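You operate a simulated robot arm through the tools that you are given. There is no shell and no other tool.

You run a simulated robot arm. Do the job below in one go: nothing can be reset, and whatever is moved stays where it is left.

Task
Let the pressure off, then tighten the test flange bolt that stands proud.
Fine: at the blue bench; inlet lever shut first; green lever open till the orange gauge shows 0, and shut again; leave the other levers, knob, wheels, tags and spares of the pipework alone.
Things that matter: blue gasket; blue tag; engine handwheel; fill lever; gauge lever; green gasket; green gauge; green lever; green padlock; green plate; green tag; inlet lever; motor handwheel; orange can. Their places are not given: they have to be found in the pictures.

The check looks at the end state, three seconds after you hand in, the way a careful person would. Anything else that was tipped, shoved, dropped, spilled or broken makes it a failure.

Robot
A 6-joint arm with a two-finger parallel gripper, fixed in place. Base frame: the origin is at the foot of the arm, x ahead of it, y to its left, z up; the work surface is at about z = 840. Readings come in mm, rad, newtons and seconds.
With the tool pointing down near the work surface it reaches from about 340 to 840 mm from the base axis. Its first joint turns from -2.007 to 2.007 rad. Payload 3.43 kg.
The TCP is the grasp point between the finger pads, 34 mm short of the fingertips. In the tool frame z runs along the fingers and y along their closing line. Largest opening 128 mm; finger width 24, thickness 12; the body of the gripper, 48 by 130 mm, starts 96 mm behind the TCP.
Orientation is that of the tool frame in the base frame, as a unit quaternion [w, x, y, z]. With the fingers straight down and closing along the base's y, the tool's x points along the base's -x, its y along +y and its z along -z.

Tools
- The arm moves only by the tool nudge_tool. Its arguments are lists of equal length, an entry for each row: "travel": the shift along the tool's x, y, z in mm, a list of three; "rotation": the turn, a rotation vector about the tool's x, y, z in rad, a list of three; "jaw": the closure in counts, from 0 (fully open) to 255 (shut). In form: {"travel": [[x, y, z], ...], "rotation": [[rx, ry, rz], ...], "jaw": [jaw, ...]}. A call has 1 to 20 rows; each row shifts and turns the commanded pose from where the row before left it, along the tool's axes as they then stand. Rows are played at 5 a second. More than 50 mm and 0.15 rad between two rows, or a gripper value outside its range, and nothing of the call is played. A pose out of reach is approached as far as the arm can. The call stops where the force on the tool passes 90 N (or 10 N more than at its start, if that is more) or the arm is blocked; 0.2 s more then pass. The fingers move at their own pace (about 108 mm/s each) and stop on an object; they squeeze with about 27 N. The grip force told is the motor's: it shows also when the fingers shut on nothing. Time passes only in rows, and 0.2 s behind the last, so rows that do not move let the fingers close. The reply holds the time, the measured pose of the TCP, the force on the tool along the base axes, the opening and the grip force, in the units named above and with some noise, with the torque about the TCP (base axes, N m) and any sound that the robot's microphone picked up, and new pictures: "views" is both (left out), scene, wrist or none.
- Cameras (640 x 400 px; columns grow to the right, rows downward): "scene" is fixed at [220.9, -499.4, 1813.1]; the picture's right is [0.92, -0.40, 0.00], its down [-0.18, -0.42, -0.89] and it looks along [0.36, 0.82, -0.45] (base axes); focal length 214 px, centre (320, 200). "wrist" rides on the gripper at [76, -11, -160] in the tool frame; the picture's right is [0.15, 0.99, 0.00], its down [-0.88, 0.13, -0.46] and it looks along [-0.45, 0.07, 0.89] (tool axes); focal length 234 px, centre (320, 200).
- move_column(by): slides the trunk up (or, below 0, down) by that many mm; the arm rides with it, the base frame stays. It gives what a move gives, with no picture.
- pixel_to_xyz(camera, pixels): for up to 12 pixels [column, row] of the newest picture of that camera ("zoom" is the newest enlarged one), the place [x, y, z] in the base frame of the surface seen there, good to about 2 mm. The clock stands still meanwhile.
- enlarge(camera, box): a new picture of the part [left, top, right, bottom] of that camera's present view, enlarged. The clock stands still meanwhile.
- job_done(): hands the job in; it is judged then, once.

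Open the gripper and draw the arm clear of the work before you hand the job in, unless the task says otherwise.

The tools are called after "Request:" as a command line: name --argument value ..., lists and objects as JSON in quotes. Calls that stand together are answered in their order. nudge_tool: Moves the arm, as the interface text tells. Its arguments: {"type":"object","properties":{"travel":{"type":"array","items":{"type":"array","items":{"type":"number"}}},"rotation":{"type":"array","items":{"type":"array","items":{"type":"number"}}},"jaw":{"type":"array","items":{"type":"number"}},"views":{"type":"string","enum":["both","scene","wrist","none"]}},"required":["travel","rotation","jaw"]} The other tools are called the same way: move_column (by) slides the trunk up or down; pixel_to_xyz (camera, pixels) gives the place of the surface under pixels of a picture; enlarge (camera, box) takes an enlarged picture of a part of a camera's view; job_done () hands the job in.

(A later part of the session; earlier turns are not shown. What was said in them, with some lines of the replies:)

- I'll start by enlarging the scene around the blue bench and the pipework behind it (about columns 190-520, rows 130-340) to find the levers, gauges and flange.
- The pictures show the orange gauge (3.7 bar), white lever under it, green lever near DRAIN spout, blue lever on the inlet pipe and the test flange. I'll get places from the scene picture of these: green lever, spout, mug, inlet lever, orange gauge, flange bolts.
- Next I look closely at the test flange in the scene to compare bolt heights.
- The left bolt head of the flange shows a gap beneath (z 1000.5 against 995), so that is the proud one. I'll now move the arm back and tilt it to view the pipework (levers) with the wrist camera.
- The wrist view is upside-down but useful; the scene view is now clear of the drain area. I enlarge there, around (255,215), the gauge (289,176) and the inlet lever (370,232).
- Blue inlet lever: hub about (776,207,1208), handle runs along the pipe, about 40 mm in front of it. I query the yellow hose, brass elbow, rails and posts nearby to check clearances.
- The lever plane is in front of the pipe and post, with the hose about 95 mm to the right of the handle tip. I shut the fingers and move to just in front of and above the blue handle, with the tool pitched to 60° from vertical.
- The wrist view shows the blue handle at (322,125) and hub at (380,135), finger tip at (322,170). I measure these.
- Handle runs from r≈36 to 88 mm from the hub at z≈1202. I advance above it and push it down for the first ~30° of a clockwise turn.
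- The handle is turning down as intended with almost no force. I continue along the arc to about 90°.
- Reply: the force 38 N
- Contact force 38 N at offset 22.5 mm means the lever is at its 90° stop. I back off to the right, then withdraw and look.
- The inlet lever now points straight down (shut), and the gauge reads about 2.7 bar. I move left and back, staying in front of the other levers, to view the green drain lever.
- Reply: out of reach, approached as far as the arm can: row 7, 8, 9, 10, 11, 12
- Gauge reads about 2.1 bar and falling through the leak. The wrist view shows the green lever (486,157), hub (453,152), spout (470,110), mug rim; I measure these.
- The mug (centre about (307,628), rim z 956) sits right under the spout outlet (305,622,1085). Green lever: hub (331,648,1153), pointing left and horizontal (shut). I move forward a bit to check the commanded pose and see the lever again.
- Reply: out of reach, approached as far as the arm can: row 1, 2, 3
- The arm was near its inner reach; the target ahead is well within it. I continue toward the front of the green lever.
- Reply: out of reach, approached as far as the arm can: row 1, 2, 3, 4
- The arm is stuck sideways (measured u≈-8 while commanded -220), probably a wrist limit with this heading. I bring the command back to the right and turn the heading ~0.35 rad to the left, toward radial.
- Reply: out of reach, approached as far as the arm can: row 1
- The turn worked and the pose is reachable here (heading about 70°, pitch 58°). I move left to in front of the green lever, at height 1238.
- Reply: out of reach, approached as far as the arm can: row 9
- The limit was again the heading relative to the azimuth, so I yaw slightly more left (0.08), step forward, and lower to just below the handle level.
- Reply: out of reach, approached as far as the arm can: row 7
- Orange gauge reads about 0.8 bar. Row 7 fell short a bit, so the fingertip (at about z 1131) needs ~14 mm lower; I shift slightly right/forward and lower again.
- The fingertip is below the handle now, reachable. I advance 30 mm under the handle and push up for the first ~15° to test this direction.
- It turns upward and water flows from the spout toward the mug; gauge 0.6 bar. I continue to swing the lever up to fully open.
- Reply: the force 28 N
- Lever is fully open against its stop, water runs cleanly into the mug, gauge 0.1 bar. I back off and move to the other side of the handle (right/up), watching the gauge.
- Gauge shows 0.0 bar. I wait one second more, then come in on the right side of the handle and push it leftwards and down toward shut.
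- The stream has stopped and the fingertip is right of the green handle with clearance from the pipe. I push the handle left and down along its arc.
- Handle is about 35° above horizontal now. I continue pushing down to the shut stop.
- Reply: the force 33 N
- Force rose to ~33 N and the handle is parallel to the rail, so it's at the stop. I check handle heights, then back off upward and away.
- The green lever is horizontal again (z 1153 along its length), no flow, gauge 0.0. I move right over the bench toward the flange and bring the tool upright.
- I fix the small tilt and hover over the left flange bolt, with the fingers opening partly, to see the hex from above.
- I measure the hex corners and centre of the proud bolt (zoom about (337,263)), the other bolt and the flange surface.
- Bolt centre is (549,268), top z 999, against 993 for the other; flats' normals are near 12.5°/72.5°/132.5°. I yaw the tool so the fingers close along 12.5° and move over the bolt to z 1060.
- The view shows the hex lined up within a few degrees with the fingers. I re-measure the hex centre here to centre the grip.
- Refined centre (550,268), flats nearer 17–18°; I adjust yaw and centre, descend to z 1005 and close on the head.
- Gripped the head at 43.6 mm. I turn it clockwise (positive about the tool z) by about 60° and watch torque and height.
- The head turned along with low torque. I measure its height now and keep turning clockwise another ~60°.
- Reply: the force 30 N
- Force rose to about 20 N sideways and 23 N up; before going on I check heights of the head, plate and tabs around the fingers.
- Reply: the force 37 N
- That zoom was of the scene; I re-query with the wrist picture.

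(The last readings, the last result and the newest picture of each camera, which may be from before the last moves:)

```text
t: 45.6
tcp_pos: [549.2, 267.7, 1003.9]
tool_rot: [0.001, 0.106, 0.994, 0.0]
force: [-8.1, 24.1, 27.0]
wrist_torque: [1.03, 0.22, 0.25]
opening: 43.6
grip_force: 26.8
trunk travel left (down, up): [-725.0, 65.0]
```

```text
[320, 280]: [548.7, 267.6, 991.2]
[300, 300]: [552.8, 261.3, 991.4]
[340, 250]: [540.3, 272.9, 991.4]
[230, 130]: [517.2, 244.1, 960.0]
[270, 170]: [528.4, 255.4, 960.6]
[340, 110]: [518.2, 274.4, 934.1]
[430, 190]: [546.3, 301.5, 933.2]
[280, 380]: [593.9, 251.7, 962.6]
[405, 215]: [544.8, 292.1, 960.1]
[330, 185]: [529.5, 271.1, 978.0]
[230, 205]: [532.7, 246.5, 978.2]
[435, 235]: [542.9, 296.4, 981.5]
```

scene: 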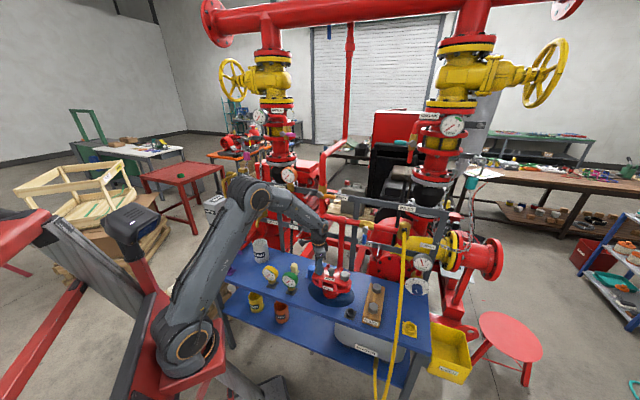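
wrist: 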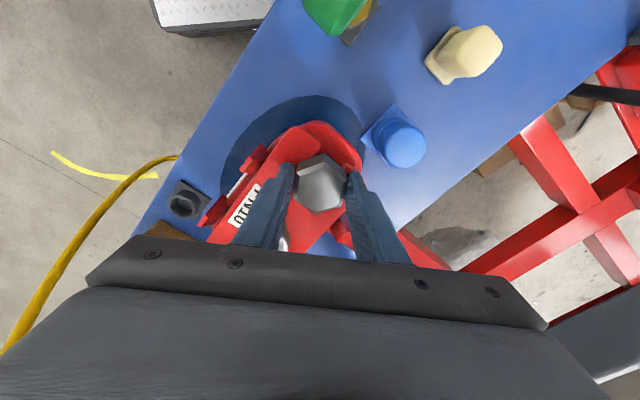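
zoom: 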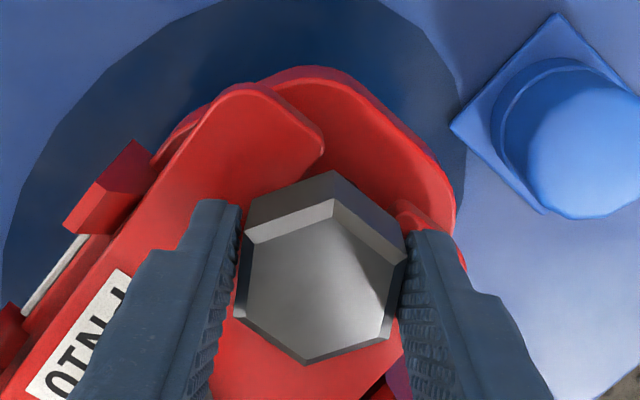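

Head top is now 991 (other bolt 992.5), so it is near or at seated, and the plate dipped to about 960. I check the clamp tabs' heights before opening the fingers.

Request:
pixel_to_xyz --camera "zoom" --pixels '[[110, 190], [140, 160], [90, 215], [385, 390], [395, 380], [240, 250], [410, 300], [200, 230], [460, 290]]'

Request:
enlarge --camera "scene" --box '[306, 250, 354, 280]'

Request:
pixel_to_xyz --camera "zoom" --pixels '[[310, 160], [300, 190], [450, 190], [190, 200], [330, 190], [180, 250], [480, 240], [120, 300], [200, 330]]'

```text
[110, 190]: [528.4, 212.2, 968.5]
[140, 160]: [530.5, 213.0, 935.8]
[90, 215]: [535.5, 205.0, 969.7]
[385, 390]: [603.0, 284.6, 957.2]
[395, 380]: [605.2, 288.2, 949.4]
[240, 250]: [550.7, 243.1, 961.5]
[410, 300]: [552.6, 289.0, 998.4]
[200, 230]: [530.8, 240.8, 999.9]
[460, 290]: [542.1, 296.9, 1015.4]
```

```text
13.33 times, centred on (330, 265) of scene
```

zoom: 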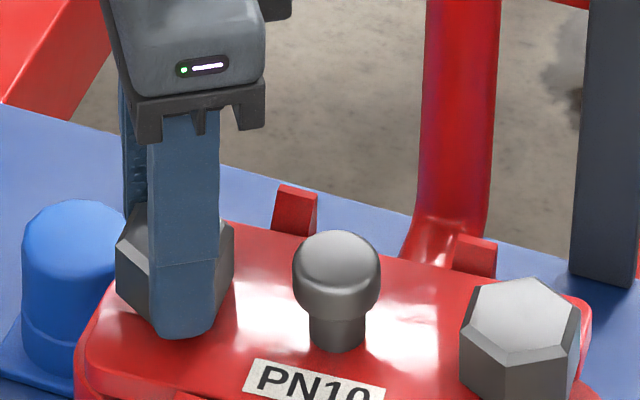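

```text
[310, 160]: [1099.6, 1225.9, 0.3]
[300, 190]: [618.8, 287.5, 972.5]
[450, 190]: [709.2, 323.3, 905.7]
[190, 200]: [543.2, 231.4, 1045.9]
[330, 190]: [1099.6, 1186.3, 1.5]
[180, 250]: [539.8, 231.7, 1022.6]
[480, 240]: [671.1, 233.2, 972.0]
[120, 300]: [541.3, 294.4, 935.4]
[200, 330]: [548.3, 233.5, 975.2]
```

The tabs (tops ~970-972) are clear of the fingers. I open the jaws to 66 mm to let the side load go and see the bolt and readings.

Request:
nudge_tool --travel '[[0, 0, 0], [0, 0, 0], [0, 0, 0]]' --rotation '[[0, 0, 0], [0, 0, 0], [0, 0, 0]]' --jaw '[124, 124, 124]'

Request:
enlarge --camera "wrist" --box '[220, 100, 420, 225]'

Request:
pixel_to_xyz --camera "zoom" --pixels '[[320, 280], [300, 300], [340, 250], [230, 130], [270, 170], [240, 300]]'

Request:
enlarge --camera "scene" --box '[306, 250, 354, 280]'

```text
t: 46.4
tcp_pos: [550.0, 266.3, 1002.1]
tool_rot: [0.0, 0.106, 0.994, 0.0]
force: [0.2, 0.3, -0.5]
wrist_torque: [-0.01, -0.01, 0.03]
opening: 65.9
grip_force: 0.0
trunk travel left (down, up): [-725.0, 65.0]
```

scene: 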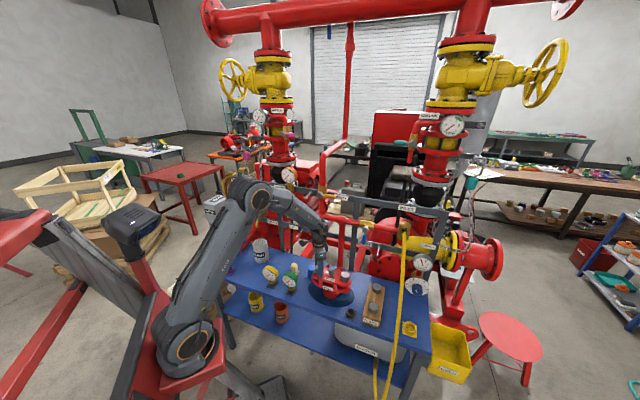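
wrist: 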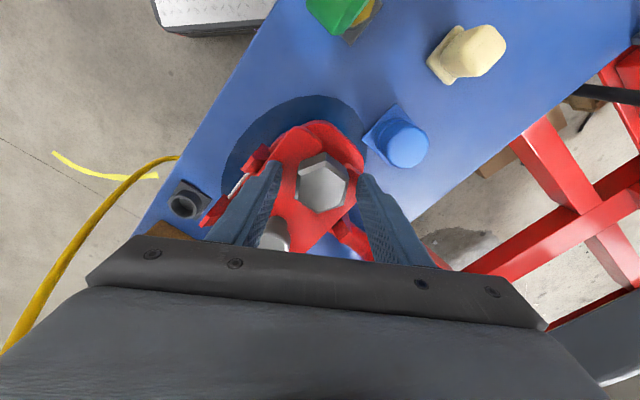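

```text
3.20 times, centred on (320, 162) of wrist
```

zoom: 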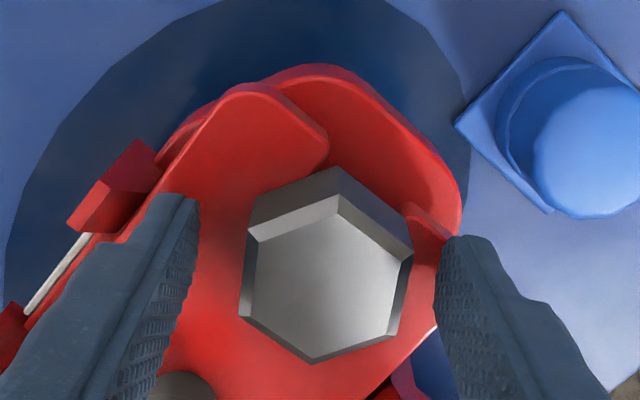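

```text
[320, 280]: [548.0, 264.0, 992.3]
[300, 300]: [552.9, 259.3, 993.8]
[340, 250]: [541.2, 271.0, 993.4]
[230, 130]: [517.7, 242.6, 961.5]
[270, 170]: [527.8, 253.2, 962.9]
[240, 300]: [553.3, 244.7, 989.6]
```

```text
13.33 times, centred on (330, 265) of scene
```

zoom: 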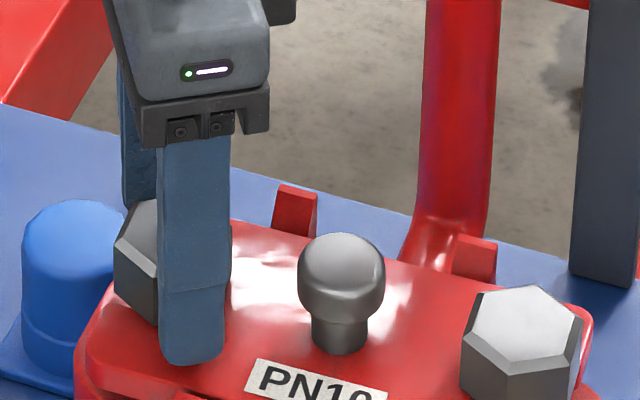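

With the jaws open the force vanished; the head top now measures ~993, level with the other bolt's 992.6. I re-centre, grip again and turn a little further clockwise to feel whether it's tight.

Request:
nudge_tool --travel '[[0.8, 1.6, -1], [0, 0, 0], [0, 0, 0], [0, 0, 0], [0, 0, 0], [0, 0, 0], [0, 0, 0]]' --rotation '[[0, 0, 0], [0, 0, 0], [0, 0, 0], [0, 0, 0.05], [0, 0, 0.05], [0, 0, 0.05], [0, 0, 0]]' --jaw '[124, 255, 255, 255, 255, 255, 255]'

Request:
enlarge --camera "wrist" --box '[220, 100, 420, 225]'

Request:
pixel_to_xyz --camera "zoom" --pixels '[[320, 280], [300, 300], [340, 250], [230, 130], [270, 170]]'

```text
t: 48.0
tcp_pos: [549.9, 268.4, 1003.5]
tool_rot: [0.001, 0.18, 0.984, 0.0]
force: [0.4, 2.7, 5.2]
wrist_torque: [0.03, -0.17, 0.06]
opening: 43.8
grip_force: 27.5
trunk travel left (down, up): [-725.0, 65.0]
```

scene: 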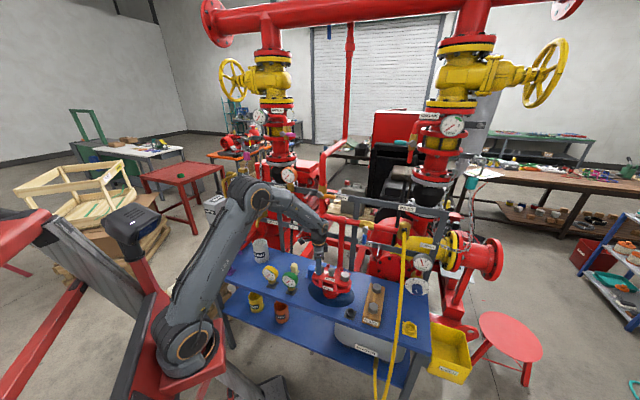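
wrist: 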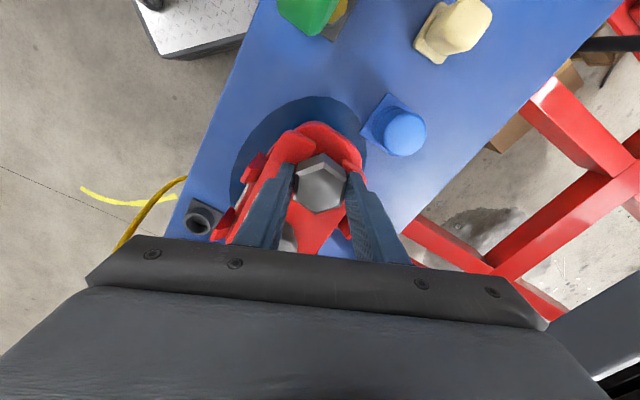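

```text
3.20 times, centred on (320, 162) of wrist
```

zoom: 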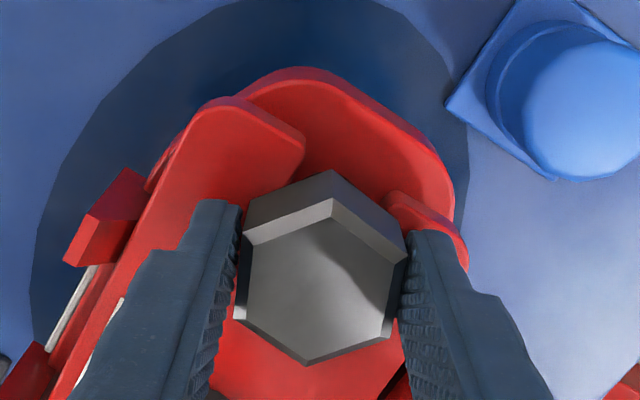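

```text
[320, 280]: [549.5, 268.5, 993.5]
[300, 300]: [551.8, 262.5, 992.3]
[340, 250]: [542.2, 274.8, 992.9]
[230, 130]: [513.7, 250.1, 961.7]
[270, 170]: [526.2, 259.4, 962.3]
```

It still turns freely; I keep turning clockwise ~45° more in small steps, watching the torque.

Request:
nudge_tool --travel '[[0, 0, 0], [0, 0, 0], [0, 0, 0], [0, 0, 0], [0, 0, 0], [0, 0, 0]]' --rotation '[[0, 0, 0.1], [0, 0, 0.1], [0, 0, 0.1], [0, 0, 0.1], [0, 0, 0.1], [0, 0, 0.1]]' --jaw '[255, 255, 255, 255, 255, 255]'

Request:
enlarge --camera "wrist" --box '[220, 100, 420, 225]'

Request:
pixel_to_xyz --camera "zoom" --pixels '[[320, 280], [300, 300], [340, 250], [230, 130], [270, 170]]'

Request:
enlarge --camera "scene" --box '[306, 250, 354, 280]'

```text
t: 49.4
tcp_pos: [549.7, 268.6, 1004.1]
tool_rot: [0.001, 0.463, 0.886, 0.001]
force: [2.9, 4.7, 2.3]
wrist_torque: [0.21, -0.13, 0.03]
opening: 43.8
grip_force: 27.1
trunk travel left (down, up): [-725.0, 65.0]
```

scene: 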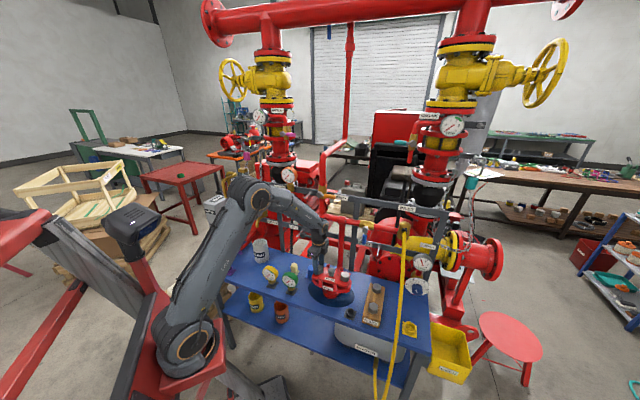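
wrist: 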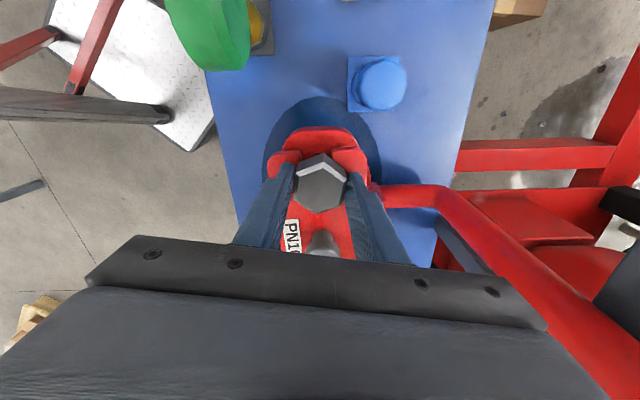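

```text
3.20 times, centred on (320, 162) of wrist
```

zoom: 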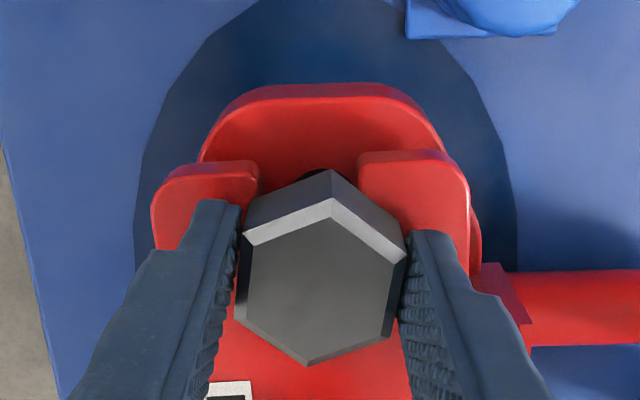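

```text
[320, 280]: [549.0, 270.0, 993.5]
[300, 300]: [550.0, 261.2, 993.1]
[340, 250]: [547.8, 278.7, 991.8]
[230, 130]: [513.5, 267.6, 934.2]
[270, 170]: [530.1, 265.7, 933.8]
```

```text
13.33 times, centred on (330, 265) of scene
```

zoom: 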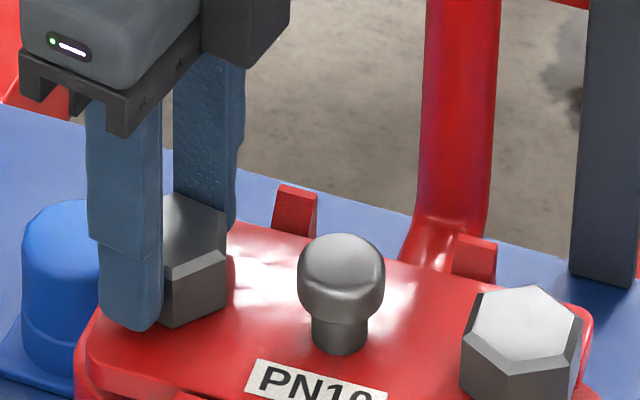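

No torque yet and the head height seems steady near 993. I measure head and plate heights more carefully, for both bolts.

Request:
pixel_to_xyz --camera "zoom" --pixels '[[190, 220], [195, 235], [185, 250], [205, 215], [500, 310], [525, 305], [550, 325], [520, 335], [270, 330], [420, 320], [240, 280], [340, 380]]'

Request:
enlarge --camera "wrist" --box '[220, 100, 420, 225]'

Request:
pixel_to_xyz --camera "zoom" --pixels '[[290, 260], [320, 260], [350, 270], [300, 330], [330, 330], [360, 300], [200, 185], [180, 200], [240, 175], [400, 170], [440, 180], [420, 200]]'

```text
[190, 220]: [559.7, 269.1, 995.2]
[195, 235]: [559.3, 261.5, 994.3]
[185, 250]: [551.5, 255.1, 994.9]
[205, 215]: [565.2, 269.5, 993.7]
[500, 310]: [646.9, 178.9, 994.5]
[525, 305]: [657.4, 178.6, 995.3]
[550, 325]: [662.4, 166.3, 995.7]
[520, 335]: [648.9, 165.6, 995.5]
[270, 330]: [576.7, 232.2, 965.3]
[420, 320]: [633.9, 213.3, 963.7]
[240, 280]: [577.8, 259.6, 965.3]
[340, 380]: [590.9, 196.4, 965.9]
```

```text
3.20 times, centred on (320, 162) of wrist
```

zoom: 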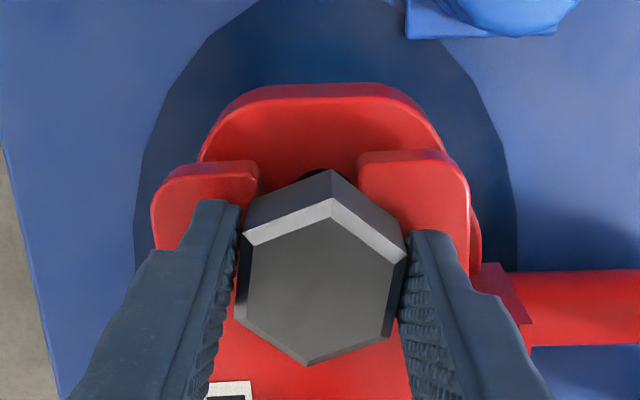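

```text
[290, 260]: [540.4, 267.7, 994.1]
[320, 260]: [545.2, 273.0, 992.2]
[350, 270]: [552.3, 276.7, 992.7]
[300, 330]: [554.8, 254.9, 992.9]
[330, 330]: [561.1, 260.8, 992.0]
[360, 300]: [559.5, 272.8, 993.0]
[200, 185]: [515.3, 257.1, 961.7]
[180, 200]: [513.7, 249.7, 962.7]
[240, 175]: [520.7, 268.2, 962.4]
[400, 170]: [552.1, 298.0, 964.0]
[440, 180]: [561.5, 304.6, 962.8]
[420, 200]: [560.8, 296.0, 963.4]
```

By the scene camera the left head (994.5) is now level with the right (995.2), so it has come down fully. I turn another ~30° to see if it comes up against the stop.

Request:
nudge_tool --travel '[[0, 0, 0], [0, 0, 0], [0, 0, 0], [0, 0, 0], [0, 0, 0]]' --rotation '[[0, 0, 0.1], [0, 0, 0.1], [0, 0, 0.1], [0, 0, 0.1], [0, 0, 0.1]]' --jaw '[255, 255, 255, 255, 255]'

Request:
enlarge --camera "wrist" --box '[220, 100, 420, 225]'

Request:
pixel_to_xyz --camera "zoom" --pixels '[[290, 260], [320, 260], [350, 270], [300, 330], [330, 330], [360, 300]]'

Request:
enlarge --camera "scene" --box '[306, 250, 354, 280]'

```text
t: 50.6
tcp_pos: [549.6, 268.7, 1003.2]
tool_rot: [0.001, 0.668, 0.744, 0.001]
force: [3.2, 8.9, 4.3]
wrist_torque: [0.43, -0.2, 0.08]
opening: 43.6
grip_force: 26.8
trunk travel left (down, up): [-725.0, 65.0]
```

scene: 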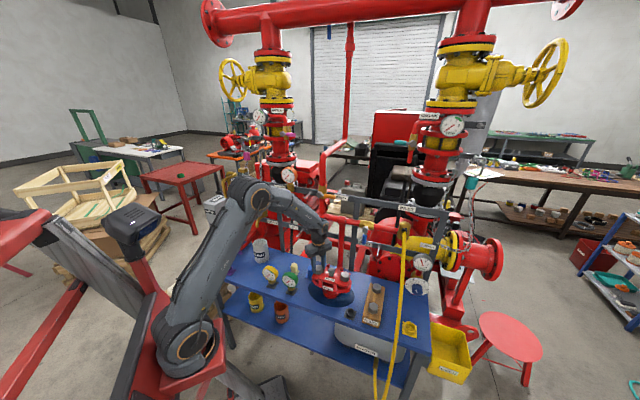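
wrist: 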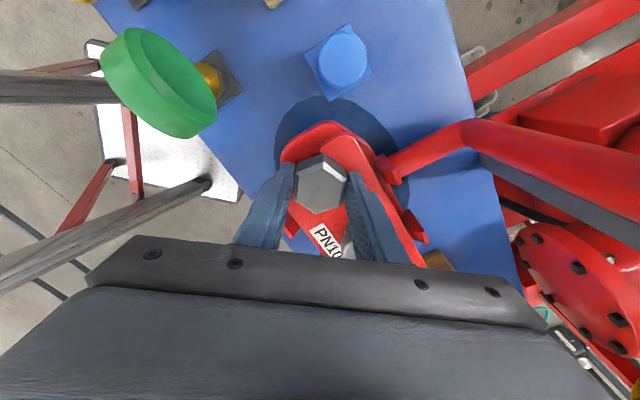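

```text
3.20 times, centred on (320, 162) of wrist
```

zoom: 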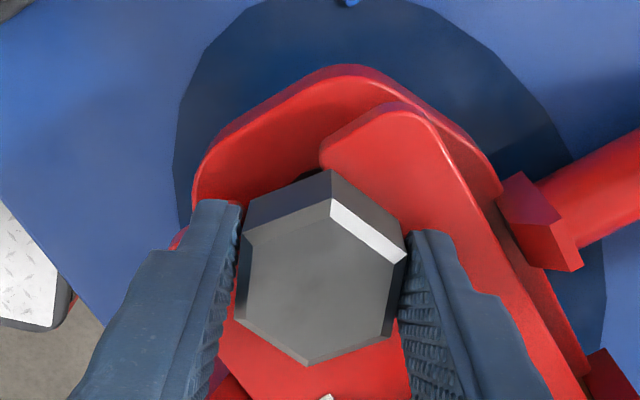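

```text
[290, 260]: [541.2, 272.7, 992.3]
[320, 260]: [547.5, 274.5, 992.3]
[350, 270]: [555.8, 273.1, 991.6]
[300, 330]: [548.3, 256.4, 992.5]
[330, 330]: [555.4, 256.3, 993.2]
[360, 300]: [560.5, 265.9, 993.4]
```

```text
13.33 times, centred on (330, 265) of scene
```

zoom: 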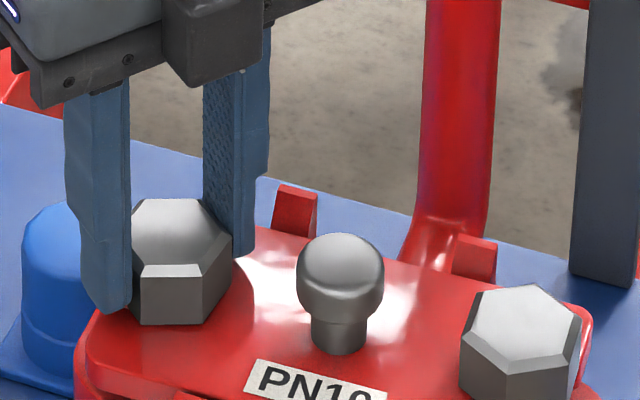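

No gap is visible under the left head any more. I compare both heads' heights in this scene zoom.

Request:
pixel_to_xyz --camera "zoom" --pixels '[[160, 225], [185, 225], [170, 245], [195, 245], [150, 250], [180, 210], [500, 310], [525, 305], [550, 325], [520, 335], [490, 320], [180, 300]]'

Request:
enlarge --camera "scene" --box '[310, 262, 350, 287]'

```text
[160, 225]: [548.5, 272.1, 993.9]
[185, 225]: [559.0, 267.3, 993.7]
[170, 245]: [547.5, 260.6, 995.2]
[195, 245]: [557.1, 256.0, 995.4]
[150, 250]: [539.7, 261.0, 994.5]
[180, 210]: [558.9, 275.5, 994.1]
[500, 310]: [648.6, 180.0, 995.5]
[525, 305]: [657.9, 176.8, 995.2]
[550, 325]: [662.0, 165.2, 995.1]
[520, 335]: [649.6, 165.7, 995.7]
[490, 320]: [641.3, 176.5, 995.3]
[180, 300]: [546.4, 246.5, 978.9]
```

```text
16.00 times, centred on (330, 274) of scene
```

zoom: 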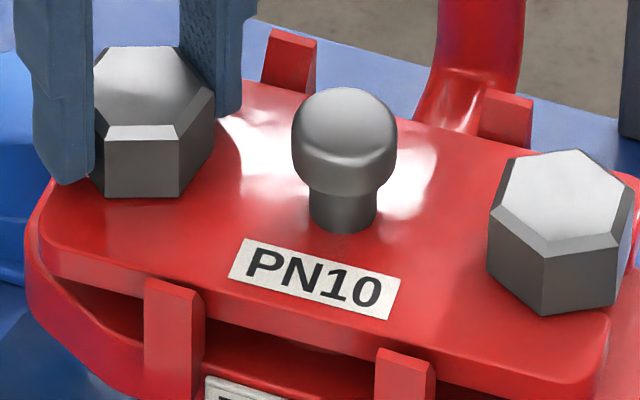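

Left head 994.5 vs right 995.4: seated with no gap. I give one last small clockwise turn to make sure it's snug.

Request:
nudge_tool --travel '[[0, 0, 0], [0, 0, 0], [0, 0, 0], [0, 0, 0]]' --rotation '[[0, 0, 0.12], [0, 0, 0.12], [0, 0, 0.12], [0, 0, 0.12]]' --jaw '[255, 255, 255, 255]'

Request:
enlarge --camera "wrist" --box '[220, 100, 420, 225]'

Request:
pixel_to_xyz --camera "zoom" --pixels '[[290, 260], [320, 260], [350, 270], [300, 330], [330, 330], [360, 300]]'

Request:
enlarge --camera "scene" --box '[310, 262, 350, 287]'

```text
t: 51.6
tcp_pos: [550.1, 268.4, 1004.6]
tool_rot: [0.0, 0.825, 0.565, 0.002]
force: [3.7, 7.7, 2.5]
wrist_torque: [0.45, -0.2, 0.1]
opening: 43.7
grip_force: 26.3
trunk travel left (down, up): [-725.0, 65.0]
```

scene: 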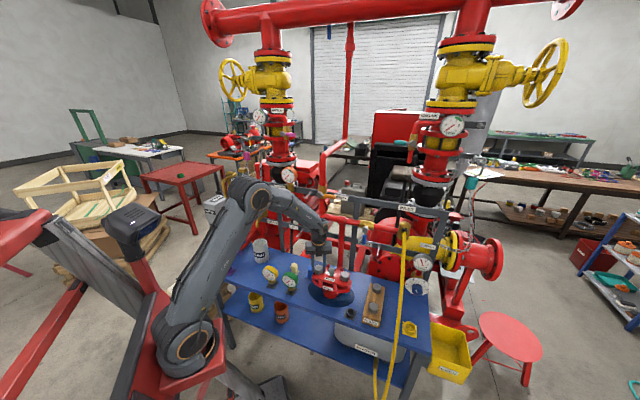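
wrist: 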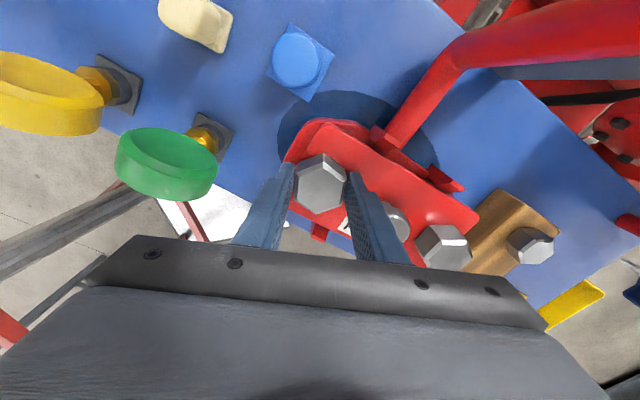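

```text
3.20 times, centred on (320, 162) of wrist
```

zoom: 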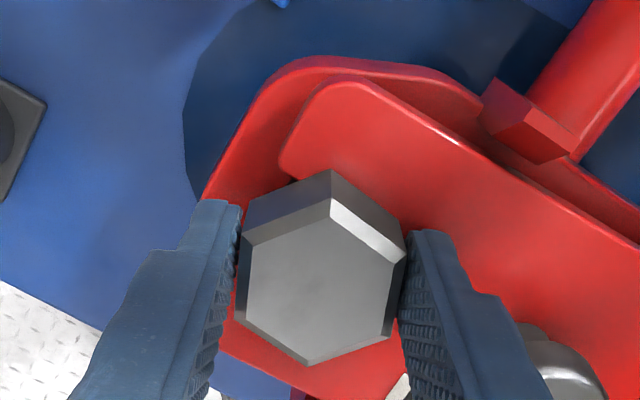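

```text
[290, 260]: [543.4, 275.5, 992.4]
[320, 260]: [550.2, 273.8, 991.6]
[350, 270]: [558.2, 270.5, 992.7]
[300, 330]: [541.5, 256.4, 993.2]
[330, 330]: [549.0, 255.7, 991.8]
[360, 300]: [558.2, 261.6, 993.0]
```

```text
16.00 times, centred on (330, 274) of scene
```

zoom: 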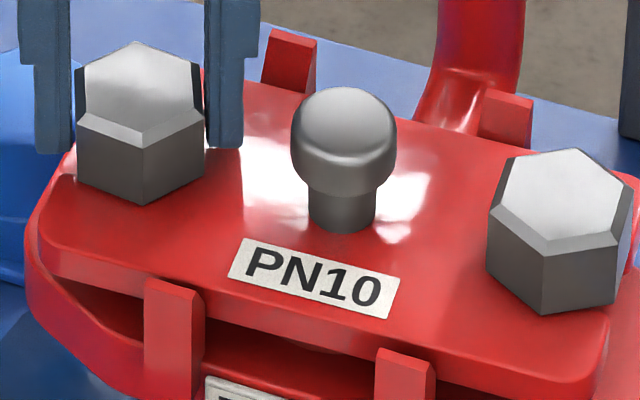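

The head sits flat and level with the other bolt, turning with light drag and no more descent. I open to 56 mm (clear of the knob) and lift straight up.

Request:
nudge_tool --travel '[[0, 0, 0], [0, 0, 0], [0, 0, -15], [0, 0, -25], [0, 0, -40], [0, 0, -45], [0, 0, -45]]' --rotation '[[0, 0, 0], [0, 0, 0], [0, 0, 0], [0, 0, 0], [0, 0, 0], [0, 0, 0], [0, 0, 0]]' --jaw '[143, 143, 143, 143, 143, 143, 143]'

Request:
enlarge --camera "scene" --box '[306, 252, 354, 282]'

Request:
pixel_to_xyz --camera "zoom" --pixels '[[180, 190], [160, 200], [200, 200], [170, 215], [150, 215], [500, 305], [525, 290], [550, 310], [520, 320], [490, 300]]'

Request:
enlarge --camera "wrist" --box '[240, 60, 480, 210]'

```text
t: 53.2
tcp_pos: [546.7, 268.4, 1171.3]
tool_rot: [0.0, 0.826, 0.564, 0.001]
force: [1.1, 0.2, -0.5]
wrist_torque: [-0.03, 0.03, -0.01]
opening: 56.3
grip_force: 0.0
trunk travel left (down, up): [-725.0, 65.0]
```

scene: 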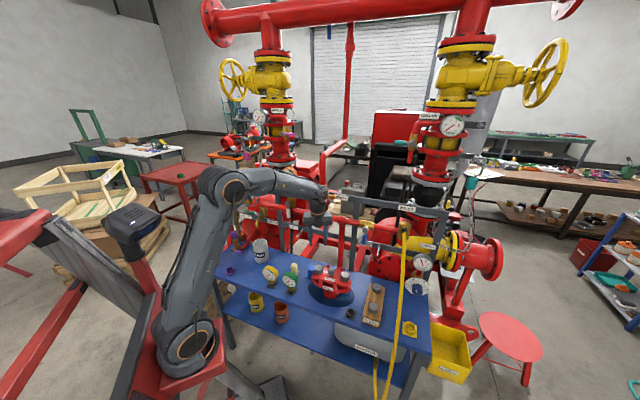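
wrist: 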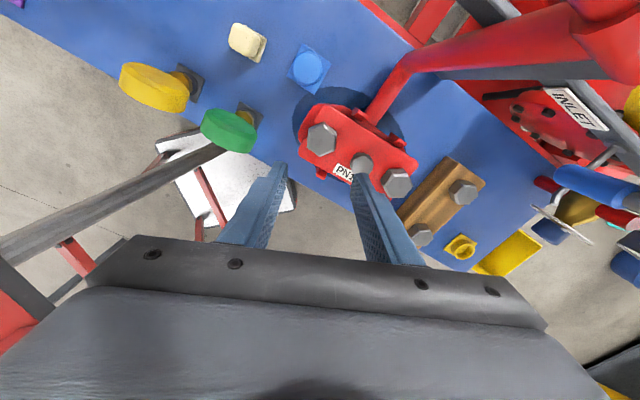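

```text
13.33 times, centred on (330, 267) of scene
```

zoom: 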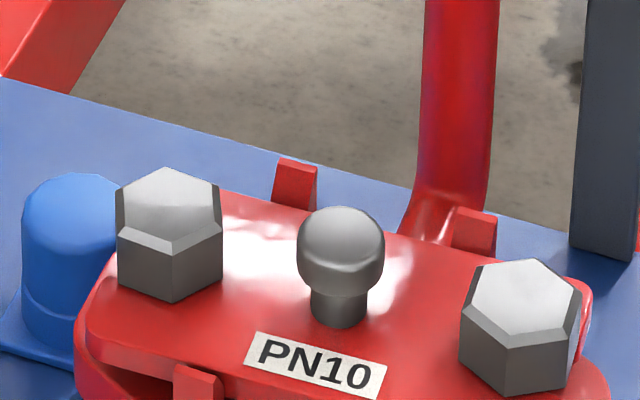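

```text
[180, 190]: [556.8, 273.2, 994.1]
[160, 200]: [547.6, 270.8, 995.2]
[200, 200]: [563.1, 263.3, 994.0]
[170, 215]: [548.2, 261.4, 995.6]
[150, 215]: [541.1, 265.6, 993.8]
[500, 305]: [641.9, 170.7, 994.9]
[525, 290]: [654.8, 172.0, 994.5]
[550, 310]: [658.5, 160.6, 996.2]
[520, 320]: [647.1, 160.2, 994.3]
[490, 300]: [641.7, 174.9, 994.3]
```

```text
2.67 times, centred on (360, 135) of wrist
```

zoom: 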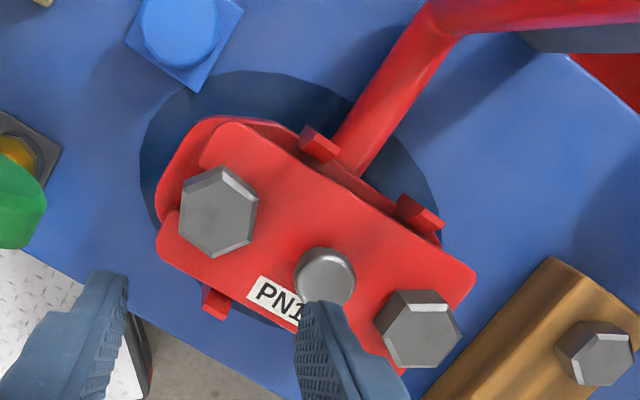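

Both heads now read ~994.5. I withdraw the arm up and back with the jaws fully open, then check everything once more.

Request:
nudge_tool --travel '[[-22, -22, -32], [-22, -22, -32], [-22, -22, -32], [-22, -22, -32], [0, 0, 0]]' --rotation '[[0, 0, 0], [0, 0, 0], [0, 0, 0], [0, 0, 0], [0, 0, 0]]' --jaw '[143, 143, 60, 0, 0]'

Request:
enlarge --camera "scene" --box '[200, 160, 360, 260]'

Request:
enlarge --camera "scene" --box '[300, 200, 460, 300]'

Request:
enlarge --camera "scene" --box '[190, 230, 350, 330]'

```text
t: 54.4
tcp_pos: [429.8, 219.0, 1303.0]
tool_rot: [0.001, 0.826, 0.564, 0.0]
force: [0.0, 0.0, 0.5]
wrist_torque: [0.01, 0.02, -0.02]
opening: 127.9
grip_force: 0.1
trunk travel left (down, up): [-725.0, 65.0]
```

scene: 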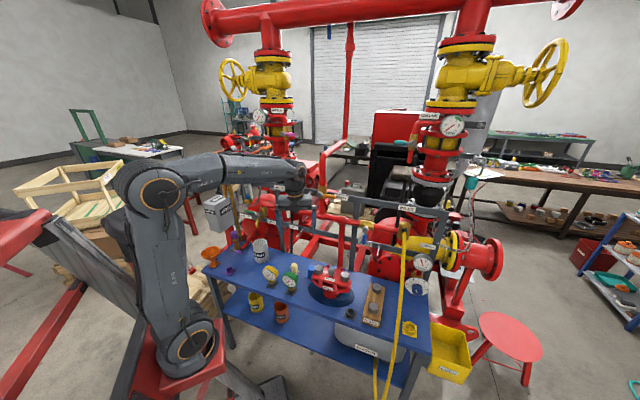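
wrist: 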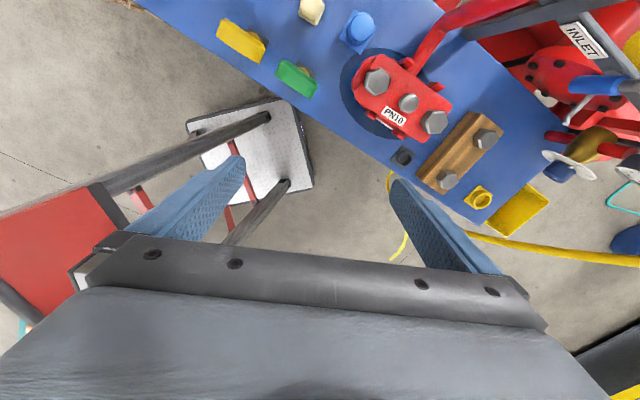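

```text
4.00 times, centred on (280, 210) of scene
```

zoom: 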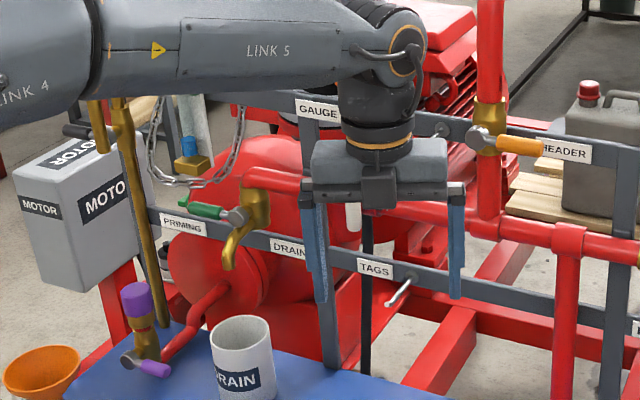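

```text
4.00 times, centred on (380, 250) of scene
```

zoom: 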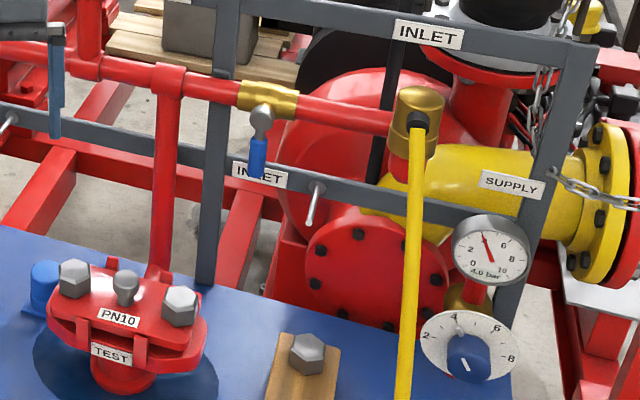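

```text
4.00 times, centred on (270, 280) of scene
```

zoom: 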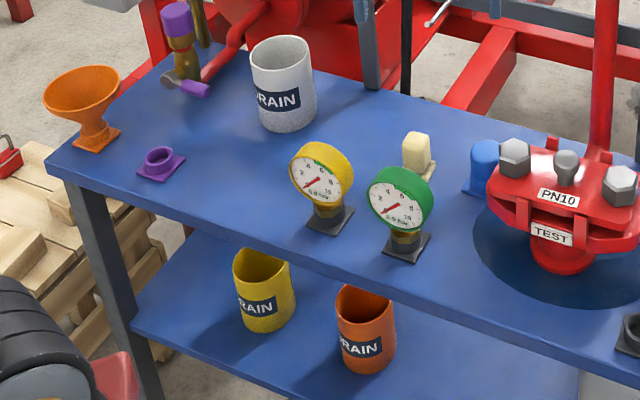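

All in place: inlet lever down (shut), green lever horizontal, spout dry, mug upright, flange bolts level. The gauge is hidden by the arm, so I draw the arm a bit further aside and check it.

Request:
nudge_tool --travel '[[-43, 17, -9], [-43, 17, -9], [-43, 17, -9], [0, 0, 0]]' --rotation '[[0, 0, 0], [0, 0, 0], [0, 0, 0], [0, 0, 0]]' --jaw '[0, 0, 0, 0]'

Request:
enlarge --camera "scene" --box '[210, 160, 338, 240]'

```text
t: 55.4
tcp_pos: [433.1, 78.9, 1329.7]
tool_rot: [0.001, 0.825, 0.566, 0.001]
force: [-0.5, -0.7, 0.5]
wrist_torque: [0.0, 0.0, -0.01]
opening: 127.7
grip_force: 0.0
trunk travel left (down, up): [-725.0, 65.0]
```

scene: 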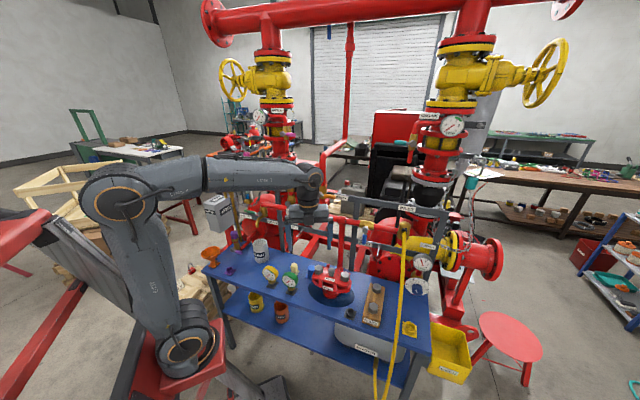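
wrist: 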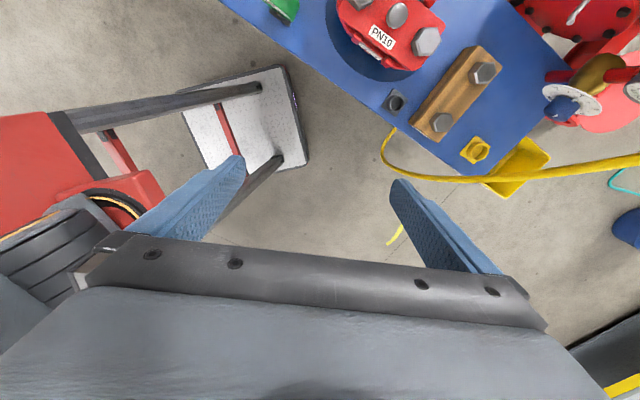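

```text
5.00 times, centred on (274, 200) of scene
```

zoom: 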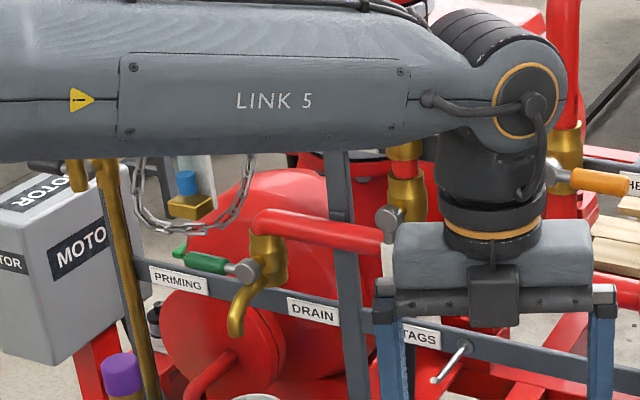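

The levers look right but the gauge is still hidden behind the arm; I shift the arm to the right in free air to read it.

Request:
nudge_tool --travel '[[0, 40, 0], [0, 40, 0], [0, 40, 0], [0, 40, 0], [0, 0, 0]]' --rotation '[[0, 0, 0], [0, 0, 0], [0, 0, 0], [0, 0, 0], [0, 0, 0]]' --jaw '[0, 0, 0, 0, 0]'

Request:
enlarge --camera "scene" --box '[210, 160, 338, 240]'

```text
t: 56.6
tcp_pos: [585.0, 20.5, 1328.1]
tool_rot: [0.0, 0.825, 0.564, 0.0]
force: [0.2, -0.3, 0.0]
wrist_torque: [0.04, 0.02, 0.03]
opening: 127.9
grip_force: 0.1
trunk travel left (down, up): [-725.0, 65.0]
```

scene: 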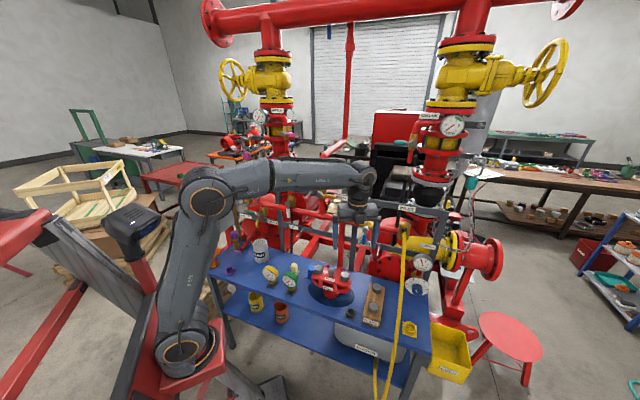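
wrist: 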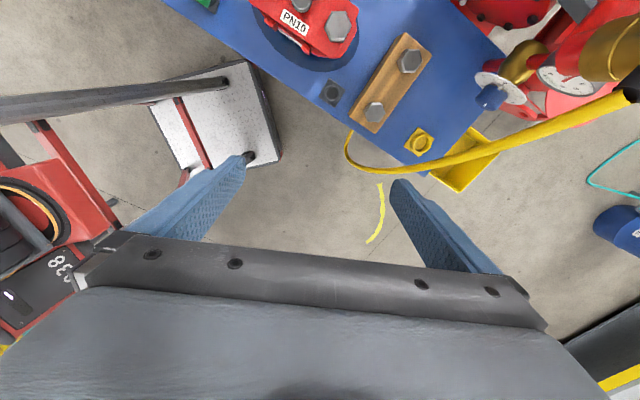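

```text
5.00 times, centred on (274, 200) of scene
```

zoom: 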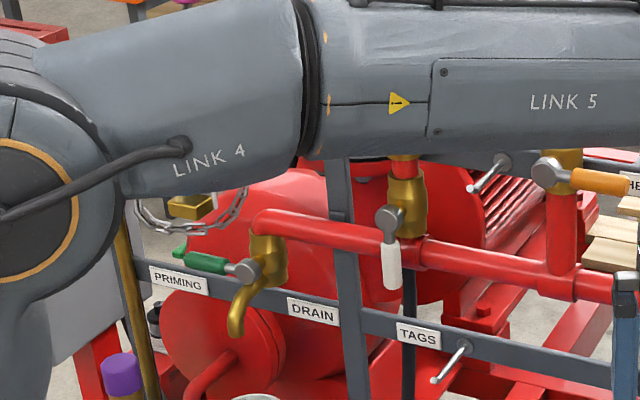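

The forearm (rows 160-190) still covers the gauge at (289,176); lowering the tool 130 mm in free space should uncover it.

Request:
nudge_tool --travel '[[0, 0, 44], [0, 0, 43], [0, 0, 43], [0, 0, 0]]' --rotation '[[0, 0, 0], [0, 0, 0], [0, 0, 0], [0, 0, 0]]' --jaw '[0, 0, 0, 0]'

Request:
enlarge --camera "scene" --box '[210, 150, 338, 230]'

```text
t: 57.6
tcp_pos: [586.9, 24.4, 1197.4]
tool_rot: [0.002, 0.826, 0.564, 0.001]
force: [0.2, 0.1, 0.6]
wrist_torque: [0.01, -0.01, 0.02]
opening: 128.0
grip_force: 0.0
trunk travel left (down, up): [-725.0, 65.0]
```

scene: 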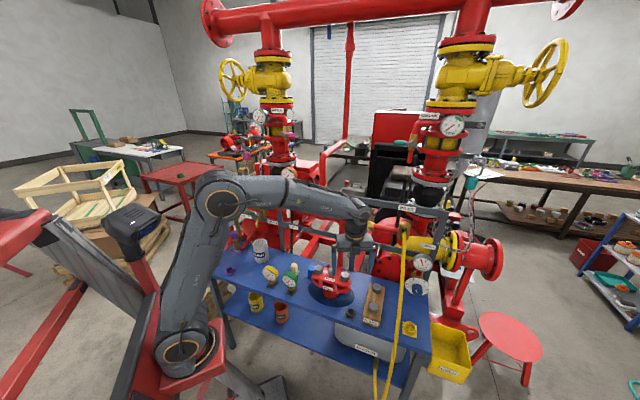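
wrist: 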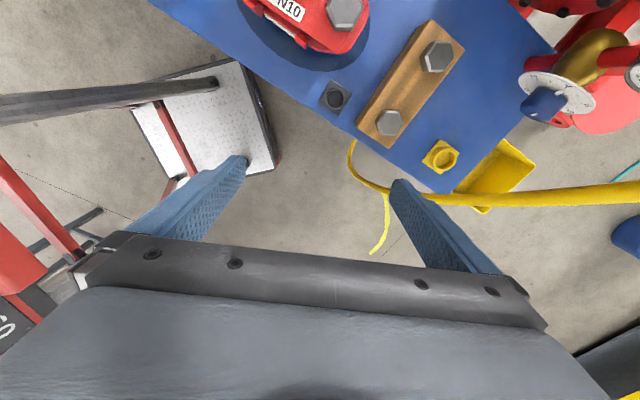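

```text
5.00 times, centred on (274, 190) of scene
```

zoom: 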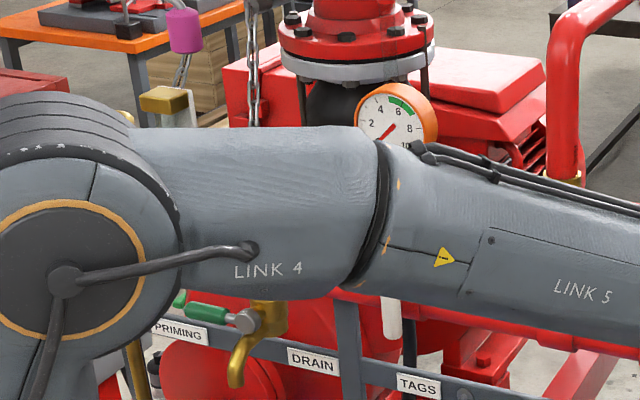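

The needle is at 0 (lower left). I raise the arm back up clear of the bench, gripper open, before handing in.

Request:
nudge_tool --travel '[[0, 0, -43], [0, 0, -43], [0, -40, -30], [0, -40, 0], [0, 0, 0]]' --rotation '[[0, 0, 0], [0, 0, 0], [0, 0, 0], [0, 0, 0], [0, 0, 0]]' --jaw '[0, 0, 0, 0, 0]'

```text
t: 58.8
tcp_pos: [512.2, 51.8, 1315.1]
tool_rot: [0.001, 0.825, 0.564, 0.001]
force: [0.5, -0.1, -0.1]
wrist_torque: [0.03, 0.02, 0.0]
opening: 127.9
grip_force: 0.1
trunk travel left (down, up): [-725.0, 65.0]
```

scene: 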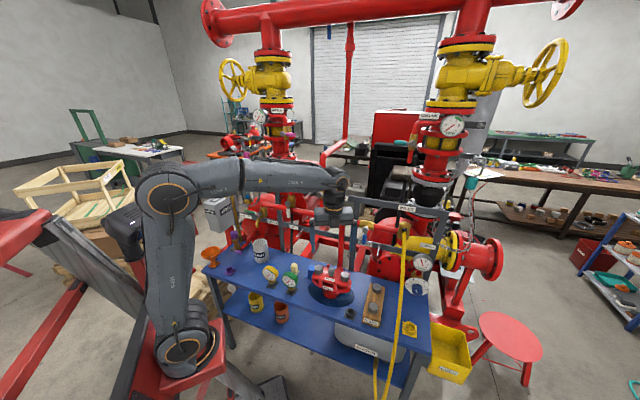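
wrist: 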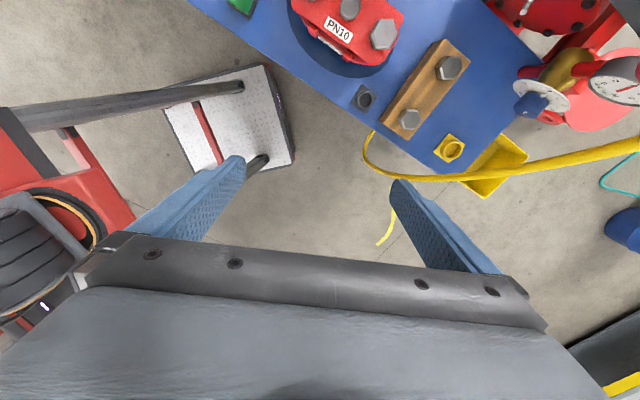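

Everything checks out: inlet shut, green lever shut again, gauge at 0, bolt heads level, arm clear with the gripper open. I hand in the job.

Request:
job_done

```text
The job is handed in.
```

The pressure is off and the proud test flange bolt is screwed down level with the other one. The job is handed in; I have not seen the result of the check.

- **Inlet lever:** shut first, pushed down against its stop.
- **Green lever:** opened fully, with the water running into the white mug under the spout. The orange gauge reached 0.0 bar, and I then pushed the lever back to shut. The needle was still at 0 when I looked at the end. The flange had also been leaking: once the inlet was shut, the gauge had already dropped to about 0.6 bar by the time the green lever began to open.
- **Bolt:** the left one was about 6 mm proud. I turned it clockwise about 215° in all. Its head now sits flat with no gap, at the same height as the right bolt (both about 994.5).
- **Not certain:** after it seated, the bolt kept turning with only light drag and never came to a hard stop. It is seated, but I felt no firm tightening torque.

As far as the pictures show, nothing else was moved. The arm is clear of the work with the gripper open.
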